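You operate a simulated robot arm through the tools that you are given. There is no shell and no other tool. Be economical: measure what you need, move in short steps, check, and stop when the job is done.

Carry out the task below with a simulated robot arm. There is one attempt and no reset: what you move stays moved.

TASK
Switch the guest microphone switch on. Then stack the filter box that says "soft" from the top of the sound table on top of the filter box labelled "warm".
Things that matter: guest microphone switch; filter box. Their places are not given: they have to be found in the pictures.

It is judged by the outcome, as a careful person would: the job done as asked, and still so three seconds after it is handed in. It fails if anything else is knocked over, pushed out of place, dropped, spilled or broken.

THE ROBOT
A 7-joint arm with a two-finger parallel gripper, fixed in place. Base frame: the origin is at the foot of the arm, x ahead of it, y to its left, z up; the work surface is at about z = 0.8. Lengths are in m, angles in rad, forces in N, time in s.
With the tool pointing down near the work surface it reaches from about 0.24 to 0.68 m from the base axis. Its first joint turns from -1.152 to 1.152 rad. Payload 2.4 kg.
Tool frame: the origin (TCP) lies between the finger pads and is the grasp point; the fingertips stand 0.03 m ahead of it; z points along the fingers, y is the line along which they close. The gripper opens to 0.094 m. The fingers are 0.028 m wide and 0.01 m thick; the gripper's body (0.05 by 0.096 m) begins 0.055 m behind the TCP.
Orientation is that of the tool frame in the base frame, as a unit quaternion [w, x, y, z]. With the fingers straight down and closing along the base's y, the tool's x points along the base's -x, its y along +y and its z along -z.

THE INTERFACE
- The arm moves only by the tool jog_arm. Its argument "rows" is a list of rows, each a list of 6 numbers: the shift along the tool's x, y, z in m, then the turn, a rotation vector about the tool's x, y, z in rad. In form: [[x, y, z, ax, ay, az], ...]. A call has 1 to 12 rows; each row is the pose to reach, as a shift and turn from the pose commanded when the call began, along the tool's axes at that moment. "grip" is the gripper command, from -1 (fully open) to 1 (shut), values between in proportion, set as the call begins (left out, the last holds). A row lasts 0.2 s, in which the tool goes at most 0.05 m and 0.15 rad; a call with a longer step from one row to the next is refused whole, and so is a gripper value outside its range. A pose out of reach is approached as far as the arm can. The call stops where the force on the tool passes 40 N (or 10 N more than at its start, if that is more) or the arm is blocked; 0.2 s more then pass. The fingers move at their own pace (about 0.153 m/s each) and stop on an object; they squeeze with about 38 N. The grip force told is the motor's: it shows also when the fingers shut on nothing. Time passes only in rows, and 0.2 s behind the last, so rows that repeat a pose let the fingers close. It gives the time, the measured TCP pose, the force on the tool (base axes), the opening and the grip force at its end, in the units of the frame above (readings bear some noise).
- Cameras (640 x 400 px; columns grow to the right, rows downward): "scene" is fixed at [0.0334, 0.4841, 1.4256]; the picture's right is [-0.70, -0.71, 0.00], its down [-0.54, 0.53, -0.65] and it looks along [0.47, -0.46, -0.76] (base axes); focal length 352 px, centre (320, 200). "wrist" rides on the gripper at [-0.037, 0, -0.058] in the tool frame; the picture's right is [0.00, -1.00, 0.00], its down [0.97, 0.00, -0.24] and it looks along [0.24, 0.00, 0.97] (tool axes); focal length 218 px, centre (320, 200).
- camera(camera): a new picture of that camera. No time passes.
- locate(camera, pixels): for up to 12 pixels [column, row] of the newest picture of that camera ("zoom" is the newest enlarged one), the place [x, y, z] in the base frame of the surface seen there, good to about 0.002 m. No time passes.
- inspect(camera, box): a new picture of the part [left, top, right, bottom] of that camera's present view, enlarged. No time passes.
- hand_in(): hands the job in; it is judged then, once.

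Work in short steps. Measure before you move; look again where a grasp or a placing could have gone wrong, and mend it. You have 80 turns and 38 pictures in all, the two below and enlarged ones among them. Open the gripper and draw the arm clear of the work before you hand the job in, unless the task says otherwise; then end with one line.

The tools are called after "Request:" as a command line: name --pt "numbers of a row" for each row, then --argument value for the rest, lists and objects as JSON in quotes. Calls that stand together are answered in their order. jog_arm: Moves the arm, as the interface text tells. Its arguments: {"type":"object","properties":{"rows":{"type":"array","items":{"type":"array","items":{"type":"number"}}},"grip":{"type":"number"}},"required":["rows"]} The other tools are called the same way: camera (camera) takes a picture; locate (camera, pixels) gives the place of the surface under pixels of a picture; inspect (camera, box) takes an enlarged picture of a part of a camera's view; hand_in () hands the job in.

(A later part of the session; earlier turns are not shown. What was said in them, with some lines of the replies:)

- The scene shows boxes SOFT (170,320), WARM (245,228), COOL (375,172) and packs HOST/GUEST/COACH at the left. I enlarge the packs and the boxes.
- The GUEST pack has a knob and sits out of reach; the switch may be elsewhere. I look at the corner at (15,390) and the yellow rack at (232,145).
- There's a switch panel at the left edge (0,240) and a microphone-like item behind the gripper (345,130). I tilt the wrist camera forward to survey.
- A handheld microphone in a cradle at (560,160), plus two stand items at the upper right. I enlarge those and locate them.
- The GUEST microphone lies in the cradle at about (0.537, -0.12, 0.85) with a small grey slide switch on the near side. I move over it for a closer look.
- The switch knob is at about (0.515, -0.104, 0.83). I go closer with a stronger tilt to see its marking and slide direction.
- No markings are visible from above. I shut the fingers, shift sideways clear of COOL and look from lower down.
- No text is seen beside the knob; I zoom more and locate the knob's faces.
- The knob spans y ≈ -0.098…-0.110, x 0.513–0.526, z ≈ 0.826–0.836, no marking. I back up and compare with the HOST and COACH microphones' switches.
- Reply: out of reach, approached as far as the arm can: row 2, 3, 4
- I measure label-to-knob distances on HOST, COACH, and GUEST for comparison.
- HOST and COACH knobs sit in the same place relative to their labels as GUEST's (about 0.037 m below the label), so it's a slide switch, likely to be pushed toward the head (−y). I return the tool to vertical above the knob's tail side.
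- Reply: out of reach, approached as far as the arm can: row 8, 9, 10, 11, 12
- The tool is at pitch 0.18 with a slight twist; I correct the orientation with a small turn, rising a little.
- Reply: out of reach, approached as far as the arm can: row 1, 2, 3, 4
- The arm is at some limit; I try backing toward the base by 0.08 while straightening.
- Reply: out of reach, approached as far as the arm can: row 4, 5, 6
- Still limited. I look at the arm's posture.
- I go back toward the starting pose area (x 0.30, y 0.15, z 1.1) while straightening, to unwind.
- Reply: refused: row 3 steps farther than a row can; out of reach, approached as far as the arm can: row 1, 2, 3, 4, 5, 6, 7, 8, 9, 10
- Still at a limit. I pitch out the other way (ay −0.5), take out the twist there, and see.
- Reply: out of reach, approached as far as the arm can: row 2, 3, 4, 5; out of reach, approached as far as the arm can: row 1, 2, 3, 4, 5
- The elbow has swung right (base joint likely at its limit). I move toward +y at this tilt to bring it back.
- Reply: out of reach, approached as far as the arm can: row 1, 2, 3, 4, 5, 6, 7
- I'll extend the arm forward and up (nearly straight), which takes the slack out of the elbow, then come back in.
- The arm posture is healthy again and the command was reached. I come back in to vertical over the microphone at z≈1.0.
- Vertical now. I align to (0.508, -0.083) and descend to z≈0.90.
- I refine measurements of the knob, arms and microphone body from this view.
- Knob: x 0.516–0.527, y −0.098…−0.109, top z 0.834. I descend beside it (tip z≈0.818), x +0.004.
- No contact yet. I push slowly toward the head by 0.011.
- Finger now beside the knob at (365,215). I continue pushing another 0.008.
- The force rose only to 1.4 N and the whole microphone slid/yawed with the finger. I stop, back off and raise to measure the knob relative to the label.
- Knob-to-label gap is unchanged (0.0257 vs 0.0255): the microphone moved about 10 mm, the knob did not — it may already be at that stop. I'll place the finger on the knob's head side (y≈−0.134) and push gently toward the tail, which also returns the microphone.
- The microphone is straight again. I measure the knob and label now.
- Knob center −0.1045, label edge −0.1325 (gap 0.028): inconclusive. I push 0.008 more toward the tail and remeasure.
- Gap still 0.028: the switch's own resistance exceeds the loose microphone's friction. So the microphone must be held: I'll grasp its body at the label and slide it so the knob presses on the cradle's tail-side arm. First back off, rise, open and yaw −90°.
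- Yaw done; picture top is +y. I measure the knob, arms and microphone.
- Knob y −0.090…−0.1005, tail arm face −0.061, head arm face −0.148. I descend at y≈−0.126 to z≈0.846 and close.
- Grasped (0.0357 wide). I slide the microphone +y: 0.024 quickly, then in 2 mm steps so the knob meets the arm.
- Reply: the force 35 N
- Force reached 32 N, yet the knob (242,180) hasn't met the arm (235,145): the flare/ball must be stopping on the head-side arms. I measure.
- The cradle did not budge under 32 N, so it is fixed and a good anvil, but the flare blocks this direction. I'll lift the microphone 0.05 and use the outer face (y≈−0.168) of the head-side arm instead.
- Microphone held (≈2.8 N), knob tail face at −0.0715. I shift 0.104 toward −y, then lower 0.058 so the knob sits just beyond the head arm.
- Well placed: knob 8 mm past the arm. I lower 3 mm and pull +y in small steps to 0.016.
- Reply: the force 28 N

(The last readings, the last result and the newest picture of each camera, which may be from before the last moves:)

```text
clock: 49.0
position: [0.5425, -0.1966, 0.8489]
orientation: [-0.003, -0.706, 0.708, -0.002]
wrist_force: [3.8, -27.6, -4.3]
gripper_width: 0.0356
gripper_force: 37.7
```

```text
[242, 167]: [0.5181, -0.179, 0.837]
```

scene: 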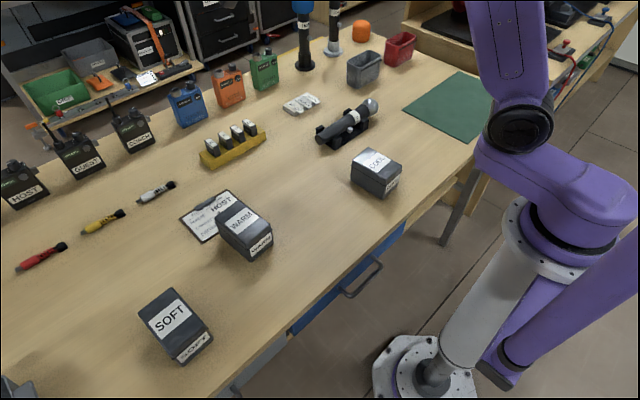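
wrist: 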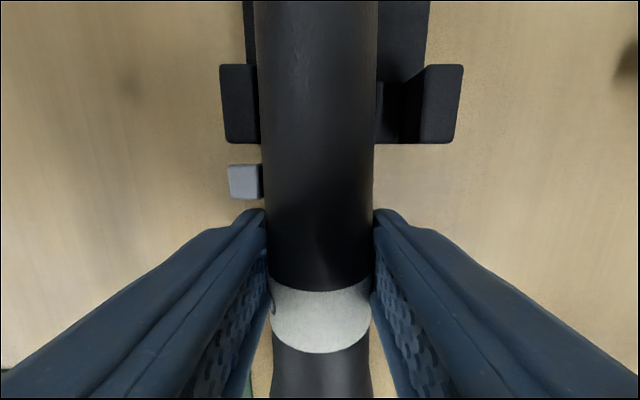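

Force −27.6 N after contact; I look to see whether the knob moved relative to the label.

Request:
camera --camera "wrist"

Request:
locate --camera "wrist" --pixels '[[242, 167], [242, 180], [242, 195], [242, 202], [320, 292], [320, 287], [235, 140], [235, 150]]'

```text
4 pictures are left
```

wrist: 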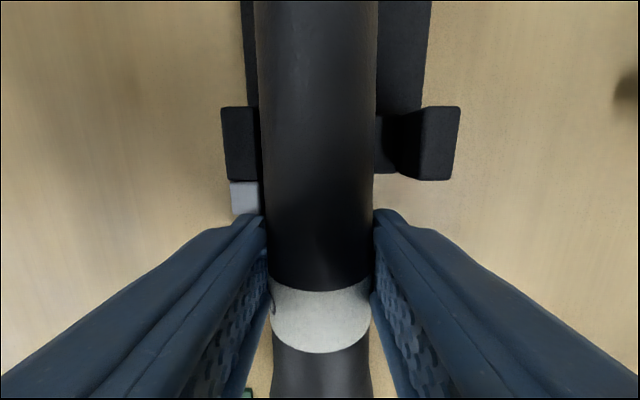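

```text
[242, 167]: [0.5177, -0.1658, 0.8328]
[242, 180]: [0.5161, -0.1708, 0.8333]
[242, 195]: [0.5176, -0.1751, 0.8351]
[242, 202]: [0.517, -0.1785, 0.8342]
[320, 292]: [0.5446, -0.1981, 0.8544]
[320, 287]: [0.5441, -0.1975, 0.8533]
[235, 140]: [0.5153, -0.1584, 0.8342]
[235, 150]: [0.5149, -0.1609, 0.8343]
```

The knob has shifted about 5–6 mm toward the head and now nearly touches my finger (row 213), so my own finger may be limiting it. I'll return the microphone to the cradle, regrip nearer the head and repeat. First relieve and lift.

Request:
jog_arm --pt "0.005 0 0 0 0 0" --pt "0.008 0 0 0 0 0" --pt "0.008 0 -0.03 0 0 0" --pt "0.008 0 -0.055 0 0 0" --pt "0.008 0 -0.055 0 0 0"

```text
clock: 50.2
position: [0.5443, -0.1995, 0.9025]
orientation: [0.003, 0.708, -0.706, -0.001]
wrist_force: [0.2, -0.6, -2.7]
gripper_width: 0.0357
gripper_force: 37.9
```

Now shift +y 0.0915, lower 0.056 into the cradle.

Request:
jog_arm --pt "-0.03 0 0 0 0 0" --pt "-0.06 0 0 0 0 0" --pt "-0.085 0 0 0 0 0" --pt "-0.0915 0 0 0 0 0" --pt "-0.0915 0 0.02 0 0 0" --pt "-0.0915 0 0.04 0 0 0" --pt "-0.0915 0 0.05 0 0 0" --pt "-0.0915 0 0.056 0 0 0" --pt "-0.0915 0 0.056 0 0 0"

```text
clock: 52.2
position: [0.5444, -0.1097, 0.846]
orientation: [0.002, 0.707, -0.707, 0.001]
wrist_force: [-2.2, 0.5, 12.1]
gripper_width: 0.0355
gripper_force: 37.4
```

Seated in the cradle (12 N support). I open, shift 0.020 toward the head at this height, and regrip.

Request:
jog_arm --pt "0 0 0 0 0 0" --pt "0 0 0 0 0 0" --pt "0 0 0 0 0 0" --pt "0.01 0 0 0 0 0" --pt "0.02 0 0 0 0 0" --pt "0.02 0 0 0 0 0" --grip -1

Request:
jog_arm --pt "0 0 0 0 0 0" --pt "0 0 0 0 0 0" --pt "0 0 0 0 0 0" --grip 1

```text
clock: 53.6
position: [0.5434, -0.1299, 0.8454]
orientation: [0.003, 0.707, -0.707, -0.001]
wrist_force: [0.1, 0.6, 0.3]
gripper_width: 0.0938
gripper_force: 0.1
```

```text
clock: 54.4
position: [0.5445, -0.1296, 0.8456]
orientation: [0.002, 0.708, -0.706, 0.001]
wrist_force: [2.0, -0.4, 2.7]
gripper_width: 0.0359
gripper_force: 37.7
```

Regripped. Lift, shift −0.093, lower beside the head arm again.

Request:
jog_arm --pt "0 0 -0.03 0 0 0" --pt "0 0 -0.058 0 0 0" --pt "0.03 0 -0.058 0 0 0" --pt "0.06 0 -0.058 0 0 0" --pt "0.085 0 -0.058 0 0 0" --pt "0.0945 0 -0.058 0 0 0" --pt "0.0945 0 -0.058 0 0 0" --pt "0.0945 0 -0.04 0 0 0" --pt "0.0945 0 -0.02 0 0 0" --pt "0.0945 0 -0.008 0 0 0" --pt "0.0945 0 -0.002 0 0 0" --pt "0.0945 0 -0.002 0 0 0"

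Request:
jog_arm --pt "-0.004 0 0 0 0 0" --pt "-0.006 0 0 0 0 0" --pt "-0.008 0 0 0 0 0" --pt "-0.009 0 0 0 0 0" --pt "-0.01 0 0 0 0 0" --pt "-0.011 0 0 0 0 0" --pt "-0.012 0 0 0 0 0" --pt "-0.013 0 0 0 0 0" --pt "-0.014 0 0 0 0 0" --pt "-0.015 0 0 0 0 0" --pt "-0.016 0 0 0 0 0" --pt "-0.016 0 0 0 0 0"

Request:
camera --camera "wrist"

Request:
locate --camera "wrist" --pixels '[[238, 120], [238, 130], [238, 140], [238, 150], [238, 160], [238, 170], [238, 180], [238, 190], [320, 235], [320, 245], [320, 255], [320, 265]]'

```text
clock: 57.0
position: [0.5438, -0.2233, 0.8482]
orientation: [0.002, 0.708, -0.706, 0.0]
wrist_force: [0.3, -0.2, -2.4]
gripper_width: 0.0362
gripper_force: 38.0
```

```text
clock: 59.6
position: [0.5435, -0.2116, 0.8485]
orientation: [0.002, 0.707, -0.707, 0.001]
wrist_force: [0.2, -19.7, -3.7]
gripper_width: 0.0361
gripper_force: 38.0
```

```text
3 pictures are left
```

wrist: 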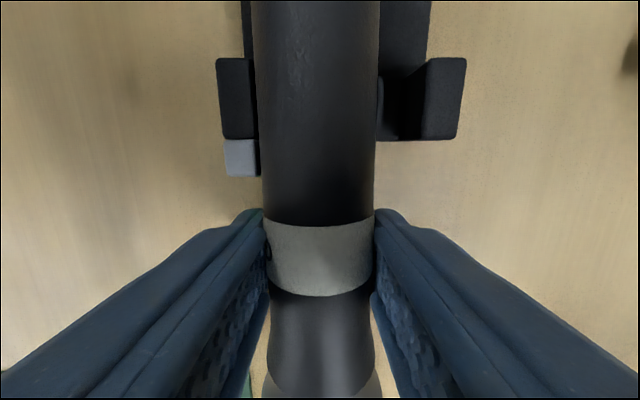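

```text
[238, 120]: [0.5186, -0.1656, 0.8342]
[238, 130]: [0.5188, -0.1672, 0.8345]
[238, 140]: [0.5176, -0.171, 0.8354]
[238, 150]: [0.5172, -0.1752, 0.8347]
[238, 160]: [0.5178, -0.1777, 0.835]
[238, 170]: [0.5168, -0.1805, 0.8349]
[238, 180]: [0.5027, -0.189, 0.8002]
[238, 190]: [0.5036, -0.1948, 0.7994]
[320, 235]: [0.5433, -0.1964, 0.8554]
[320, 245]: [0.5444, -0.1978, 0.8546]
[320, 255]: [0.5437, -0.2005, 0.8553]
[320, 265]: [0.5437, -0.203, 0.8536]
```

The knob moved further (gap to label ≈0.018 vs 0.028 originally) and the finger is clear. I push 4 mm more to confirm the end stop.

Request:
jog_arm --pt "-0.001 0 0 0 0 0" --pt "-0.002 0 0 0 0 0" --pt "-0.003 0 0 0 0 0" --pt "-0.004 0 0 0 0 0" --pt "-0.005 0 0 0 0 0"

```text
clock: 60.8
position: [0.5433, -0.2043, 0.8496]
orientation: [-0.003, -0.707, 0.708, 0.0]
wrist_force: [3.7, -21.4, -1.0]
gripper_width: 0.0358
gripper_force: 38.3
```

The tool advanced 7 mm at ~21 N; I check whether the knob moved or the microphone slipped in the grip.

Request:
camera --camera "wrist"

Request:
locate --camera "wrist" --pixels '[[238, 130], [238, 140], [238, 150], [238, 160], [238, 165], [238, 170], [238, 180], [238, 190], [320, 225], [320, 235], [320, 245], [320, 265]]'

```text
2 pictures are left
```

wrist: 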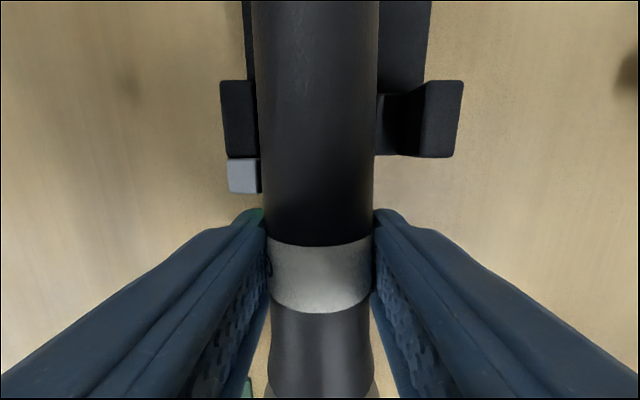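

```text
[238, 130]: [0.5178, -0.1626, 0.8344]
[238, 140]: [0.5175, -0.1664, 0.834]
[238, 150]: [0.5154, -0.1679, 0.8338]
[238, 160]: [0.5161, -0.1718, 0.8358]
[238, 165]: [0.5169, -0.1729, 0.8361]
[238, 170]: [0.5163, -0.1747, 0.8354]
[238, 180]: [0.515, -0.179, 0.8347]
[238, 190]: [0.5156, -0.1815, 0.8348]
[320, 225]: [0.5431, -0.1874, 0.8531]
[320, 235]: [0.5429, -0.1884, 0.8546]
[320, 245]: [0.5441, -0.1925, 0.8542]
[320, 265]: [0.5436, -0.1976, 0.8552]
```

Knob-to-label distance stayed the same while the microphone slipped: the switch is at its end stop — on. I relieve, lift and return the microphone to the cradle.

Request:
jog_arm --pt "0.005 0 0 0 0 0" --pt "0.009 0 0 0 0 0" --pt "0.009 0 -0.03 0 0 0" --pt "0.009 0 -0.055 0 0 0" --pt "0.009 0 -0.055 0 0 0"

```text
clock: 62.0
position: [0.5458, -0.2134, 0.9024]
orientation: [0.003, 0.708, -0.706, 0.0]
wrist_force: [0.4, 0.1, -2.2]
gripper_width: 0.0359
gripper_force: 38.0
```

Request:
jog_arm --pt "-0.03 0.001 0 0 0 0" --pt "-0.06 0.001 0 0 0 0" --pt "-0.0845 0.001 0 0 0 0" --pt "-0.0845 0.001 0 0 0 0" --pt "-0.0845 0.001 0.02 0 0 0" --pt "-0.0845 0.001 0.04 0 0 0" --pt "-0.0845 0.001 0.05 0 0 0" --pt "-0.0845 0.001 0.0565 0 0 0" --pt "-0.0845 0.001 0.0565 0 0 0"

Request:
jog_arm --pt "0 0 0 0 0 0" --pt "0 0 0 0 0 0" --pt "0 0 0 0 0 0" --pt "0 0 -0.03 0 0 0" --pt "0 0 -0.07 0 0 0" --pt "0 0 -0.1 0 0 0" --pt "0 0 -0.1 0 0 0" --grip -1

```text
clock: 64.0
position: [0.5442, -0.1291, 0.8461]
orientation: [0.002, 0.708, -0.706, 0.001]
wrist_force: [-0.3, 0.0, 3.4]
gripper_width: 0.0359
gripper_force: 37.8
```

```text
clock: 65.6
position: [0.5429, -0.1269, 0.9471]
orientation: [0.002, 0.708, -0.707, 0.0]
wrist_force: [-0.1, -0.9, 0.1]
gripper_width: 0.0939
gripper_force: 0.0
```

Released. Now close the fingers, go beyond the tail end (y≈+0.035), lower and nudge the tail back to its original −0.0115.

Request:
jog_arm --pt "-0.04 0 0 0 0 0" --pt "-0.08 0 0 0 0 0" --pt "-0.12 0 0 0 0 0" --pt "-0.162 0 0 0 0 0" --pt "-0.162 0 0 0 0 0" --pt "-0.162 0 0.04 0 0 0" --pt "-0.162 0 0.08 0 0 0" --pt "-0.162 0 0.1 0 0 0" --pt "-0.162 0 0.1 0 0 0" --grip 1

Request:
jog_arm --pt "0.007 0 0 0 0 0" --pt "0.013 0 0 0 0 0" --pt "0.018 0 0 0 0 0" --pt "0.021 0 0 0 0 0" --pt "0.024 0 0 0 0 0" --pt "0.027 0 0 0 0 0" --pt "0.03 0 0 0 0 0" --pt "0.0325 0 0 0 0 0"

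```text
clock: 67.6
position: [0.5425, 0.0342, 0.846]
orientation: [0.002, 0.707, -0.707, 0.0]
wrist_force: [0.3, 1.0, 0.4]
gripper_width: 0.0
gripper_force: 33.1
```

```text
clock: 69.4
position: [0.5424, 0.0022, 0.8475]
orientation: [0.002, 0.708, -0.707, 0.0]
wrist_force: [0.6, 6.3, 10.0]
gripper_width: 0.0
gripper_force: 32.9
```

Tail pushed back to its place. I back off and rise, and measure the SOFT and WARM box tops from the last scene picture.

Request:
jog_arm --pt "-0.01 0 0 0 0 0" --pt "-0.025 0 0 0 0 0" --pt "-0.03 0 -0.04 0 0 0" --pt "-0.03 0 -0.08 0 0 0" --pt "-0.03 0 -0.12 0 0 0" --pt "-0.03 0 -0.12 0 0 0" --grip -1

Request:
locate --camera "scene" --pixels '[[142, 313], [172, 291], [203, 327], [173, 353], [170, 320], [219, 214], [238, 203], [268, 228], [249, 244], [243, 222], [192, 342], [262, 240]]'

```text
clock: 70.8
position: [0.5434, 0.0307, 0.966]
orientation: [0.003, 0.708, -0.707, -0.001]
wrist_force: [0.3, -0.6, 0.6]
gripper_width: 0.0939
gripper_force: 0.1
```

```text
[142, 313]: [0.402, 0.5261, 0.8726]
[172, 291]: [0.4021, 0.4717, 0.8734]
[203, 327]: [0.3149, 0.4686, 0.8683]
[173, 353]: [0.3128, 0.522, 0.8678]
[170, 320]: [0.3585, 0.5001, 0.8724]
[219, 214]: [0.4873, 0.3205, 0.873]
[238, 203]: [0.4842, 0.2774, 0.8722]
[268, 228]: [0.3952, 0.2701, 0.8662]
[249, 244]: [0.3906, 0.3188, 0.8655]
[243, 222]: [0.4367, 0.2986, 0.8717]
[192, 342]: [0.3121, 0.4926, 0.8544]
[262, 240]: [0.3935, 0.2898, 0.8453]
```

SOFT: center (0.358, 0.497), ~0.062 wide in y, top 0.872, yaw≈+0.04. WARM: center (0.438, 0.2975), top 0.872, yaw≈+0.05. I move over SOFT and yaw back so the fingers close along y.

Request:
jog_arm --pt "-0.039 0.0155 -0.01 0 0 0.1275" --pt "-0.078 0.031 -0.02 0 0 0.255" --pt "-0.1165 0.046 -0.03 0 0 0.3825" --pt "-0.155 0.062 -0.03 0 0 0.51" --pt "-0.194 0.077 -0.03 0 0 0.6375" --pt "-0.233 0.0925 -0.03 0 0 0.765" --pt "-0.272 0.108 -0.03 0 0 0.8925" --pt "-0.311 0.123 -0.03 0 0 1.02" --pt "-0.3495 0.139 -0.03 0 0 1.1475" --pt "-0.388 0.154 -0.03 0 0 1.275" --pt "-0.427 0.17 -0.03 0 0 1.4025" --pt "-0.466 0.185 -0.03 0 0 1.53"

```text
clock: 73.4
position: [0.3585, 0.4981, 0.9938]
orientation: [-0.001, -0.02, 1.0, -0.002]
wrist_force: [0.5, 0.0, -1.0]
gripper_width: 0.0939
gripper_force: 0.0
```

Pose matches. I descend to z≈0.839 straddling SOFT.

Request:
jog_arm --pt "0 0.001 0.04 0 0 0" --pt "0 0.001 0.08 0 0 0" --pt "0 0.001 0.11 0 0 0" --pt "0 0.001 0.135 0 0 0" --pt "0 0.001 0.155 0 0 0" --pt "0 0.001 0.155 0 0 0"

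```text
clock: 74.8
position: [0.356, 0.4988, 0.8387]
orientation: [-0.001, -0.021, 1.0, -0.002]
wrist_force: [0.0, 0.0, -0.3]
gripper_width: 0.0938
gripper_force: 0.0
```

No contact. I close on SOFT and lift slowly.

Request:
jog_arm --pt "0 0 0 0 0 0" --pt "0 0 0 0 0 0" --pt "0 0 0 0 0 0" --pt "0 0 -0.01 0 0 0" --pt "0 0 -0.04 0 0 0" --pt "0 0 -0.08 0 0 0" --pt "0 0 -0.12 0 0 0" --pt "0 0 -0.12 0 0 0" --grip 1

```text
clock: 76.6
position: [0.3572, 0.5005, 0.9611]
orientation: [-0.002, -0.021, 1.0, -0.002]
wrist_force: [0.1, -0.3, -2.8]
gripper_width: 0.07
gripper_force: 38.0
```

Held (0.070 wide, ~2.8 N). I carry it over WARM: base shift (+0.080, −0.2015), small yaw.

Request:
jog_arm --pt "-0.012 -0.034 -0.01 0 0 0" --pt "-0.024 -0.068 -0.01 0 0 0" --pt "-0.036 -0.102 -0.01 0 0 -0.005" --pt "-0.048 -0.136 -0.01 0 0 -0.01" --pt "-0.06 -0.17 -0.01 0 0 -0.015" --pt "-0.072 -0.2047 -0.01 0 0 -0.02" --pt "-0.072 -0.2047 -0.01 0 0 -0.02" --pt "-0.072 -0.2047 0.01 0 0 -0.02" --pt "-0.072 -0.2047 0.03 0 0 -0.02" --pt "-0.072 -0.2047 0.03 0 0 -0.02"

Request:
inspect --camera "scene" --box '[170, 130, 330, 270]'

```text
clock: 78.8
position: [0.4381, 0.2973, 0.9317]
orientation: [-0.003, -0.031, 1.0, -0.001]
wrist_force: [-0.3, 1.1, -1.9]
gripper_width: 0.0702
gripper_force: 38.3
```

```text
2.86 times, centred on (250, 200) of scene
```

zoom: 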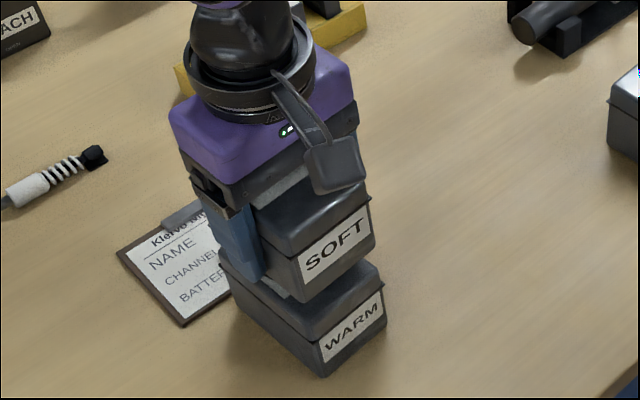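

Aligned visually; I compare the front faces and edges of both boxes.

Request:
locate --camera "zoom" --pixels '[[310, 265], [362, 232], [306, 290], [370, 240], [335, 245], [330, 345], [375, 315], [318, 360], [382, 318], [355, 325], [325, 240], [345, 330]]'

```text
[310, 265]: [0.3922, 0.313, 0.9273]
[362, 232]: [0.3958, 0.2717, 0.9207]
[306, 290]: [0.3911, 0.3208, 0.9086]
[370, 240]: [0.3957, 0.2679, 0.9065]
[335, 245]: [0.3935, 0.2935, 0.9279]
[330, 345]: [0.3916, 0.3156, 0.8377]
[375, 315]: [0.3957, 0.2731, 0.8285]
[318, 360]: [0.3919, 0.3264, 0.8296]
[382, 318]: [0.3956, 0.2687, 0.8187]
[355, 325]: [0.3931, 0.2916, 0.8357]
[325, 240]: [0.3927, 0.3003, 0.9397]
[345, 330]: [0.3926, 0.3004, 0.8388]
```

x matches within 1 mm, yaw matches. I lower in small steps until contact (expected ≈0.020).

Request:
jog_arm --pt "0 0.001 0.008 0 0 0" --pt "0 0.001 0.014 0 0 0" --pt "0 0.001 0.017 0 0 0" --pt "0 0.001 0.019 0 0 0" --pt "0 0.001 0.0205 0 0 0" --pt "0 0.001 0.0215 0 0 0" --pt "0 0.001 0.0215 0 0 0"

```text
clock: 80.4
position: [0.4372, 0.2983, 0.9098]
orientation: [-0.001, -0.031, 1.0, -0.001]
wrist_force: [-3.0, -2.5, 14.2]
gripper_width: 0.07
gripper_force: 38.1
```

Contact (14 N up). I open and rise straight up.

Request:
jog_arm --pt "0 0 -0.001 0 0 0" --pt "0 0 -0.001 0 0 0" --pt "0 0 -0.001 0 0 0" --pt "0 0 -0.03 0 0 0" --pt "0 0 -0.07 0 0 0" --pt "0 0 -0.11 0 0 0" --pt "0.04 0 -0.14 0 0 0" --pt "0.08 -0.03 -0.15 0 0 0" --pt "0.1 -0.07 -0.15 0 0 0" --pt "0.11 -0.11 -0.15 0 0 0" --pt "0.12 -0.15 -0.15 0 0 0" --pt "0.12 -0.15 -0.15 0 0 0" --grip -1

Request:
camera --camera "scene"

```text
refused: row 8 steps farther than a row can; nothing moved
```

```text
0 pictures are left
```

scene: 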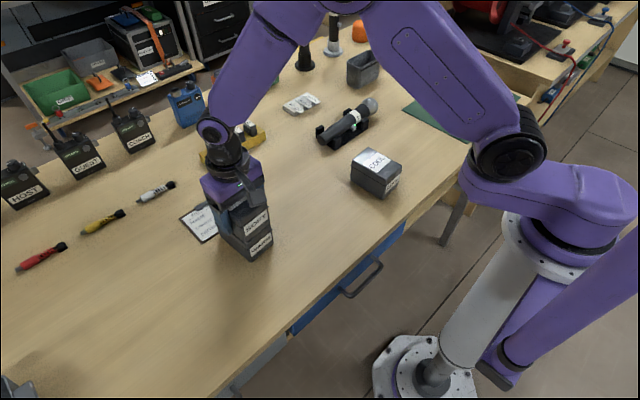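

The move was refused (step too long); the picture shows SOFT squarely on WARM and the microphone seated. I redo it with smaller steps.

Request:
jog_arm --pt "0 0 -0.001 0 0 0" --pt "0 0 -0.001 0 0 0" --pt "0 0 -0.001 0 0 0" --pt "0 0 -0.02 0 0 0" --pt "0 0 -0.05 0 0 0" --pt "0 0 -0.09 0 0 0" --pt "0 0 -0.13 0 0 0" --pt "0.03 0 -0.15 0 0 0" --pt "0.06 -0.02 -0.15 0 0 0" --pt "0.09 -0.05 -0.15 0 0 0" --pt "0.11 -0.08 -0.15 0 0 0" --pt "0.11 -0.08 -0.15 0 0 0" --grip -1

Request:
locate --camera "scene" --pixels '[[325, 136], [345, 128], [357, 114], [373, 104]]'

```text
clock: 83.0
position: [0.3306, 0.211, 1.0603]
orientation: [-0.002, -0.031, 1.0, -0.001]
wrist_force: [-0.5, 0.7, -0.5]
gripper_width: 0.0942
gripper_force: 0.1
```

```text
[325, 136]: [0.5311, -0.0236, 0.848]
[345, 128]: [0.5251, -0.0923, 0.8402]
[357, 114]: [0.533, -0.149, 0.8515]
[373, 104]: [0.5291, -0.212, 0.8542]
```

The gripper is open and clear (0.094 m wide, about 0 N), the microphone is back in its cradle, and SOFT is on WARM, so I hand in.

Request:
hand_in

```text
The job is handed in.
```

I slid the guest microphone's switch toward its head to the end stop, put the microphone back in its cradle, and stacked the "soft" box squarely on "warm". Nothing marks which way is on, so I assumed toward the head. I had no pictures left to check after releasing the box.
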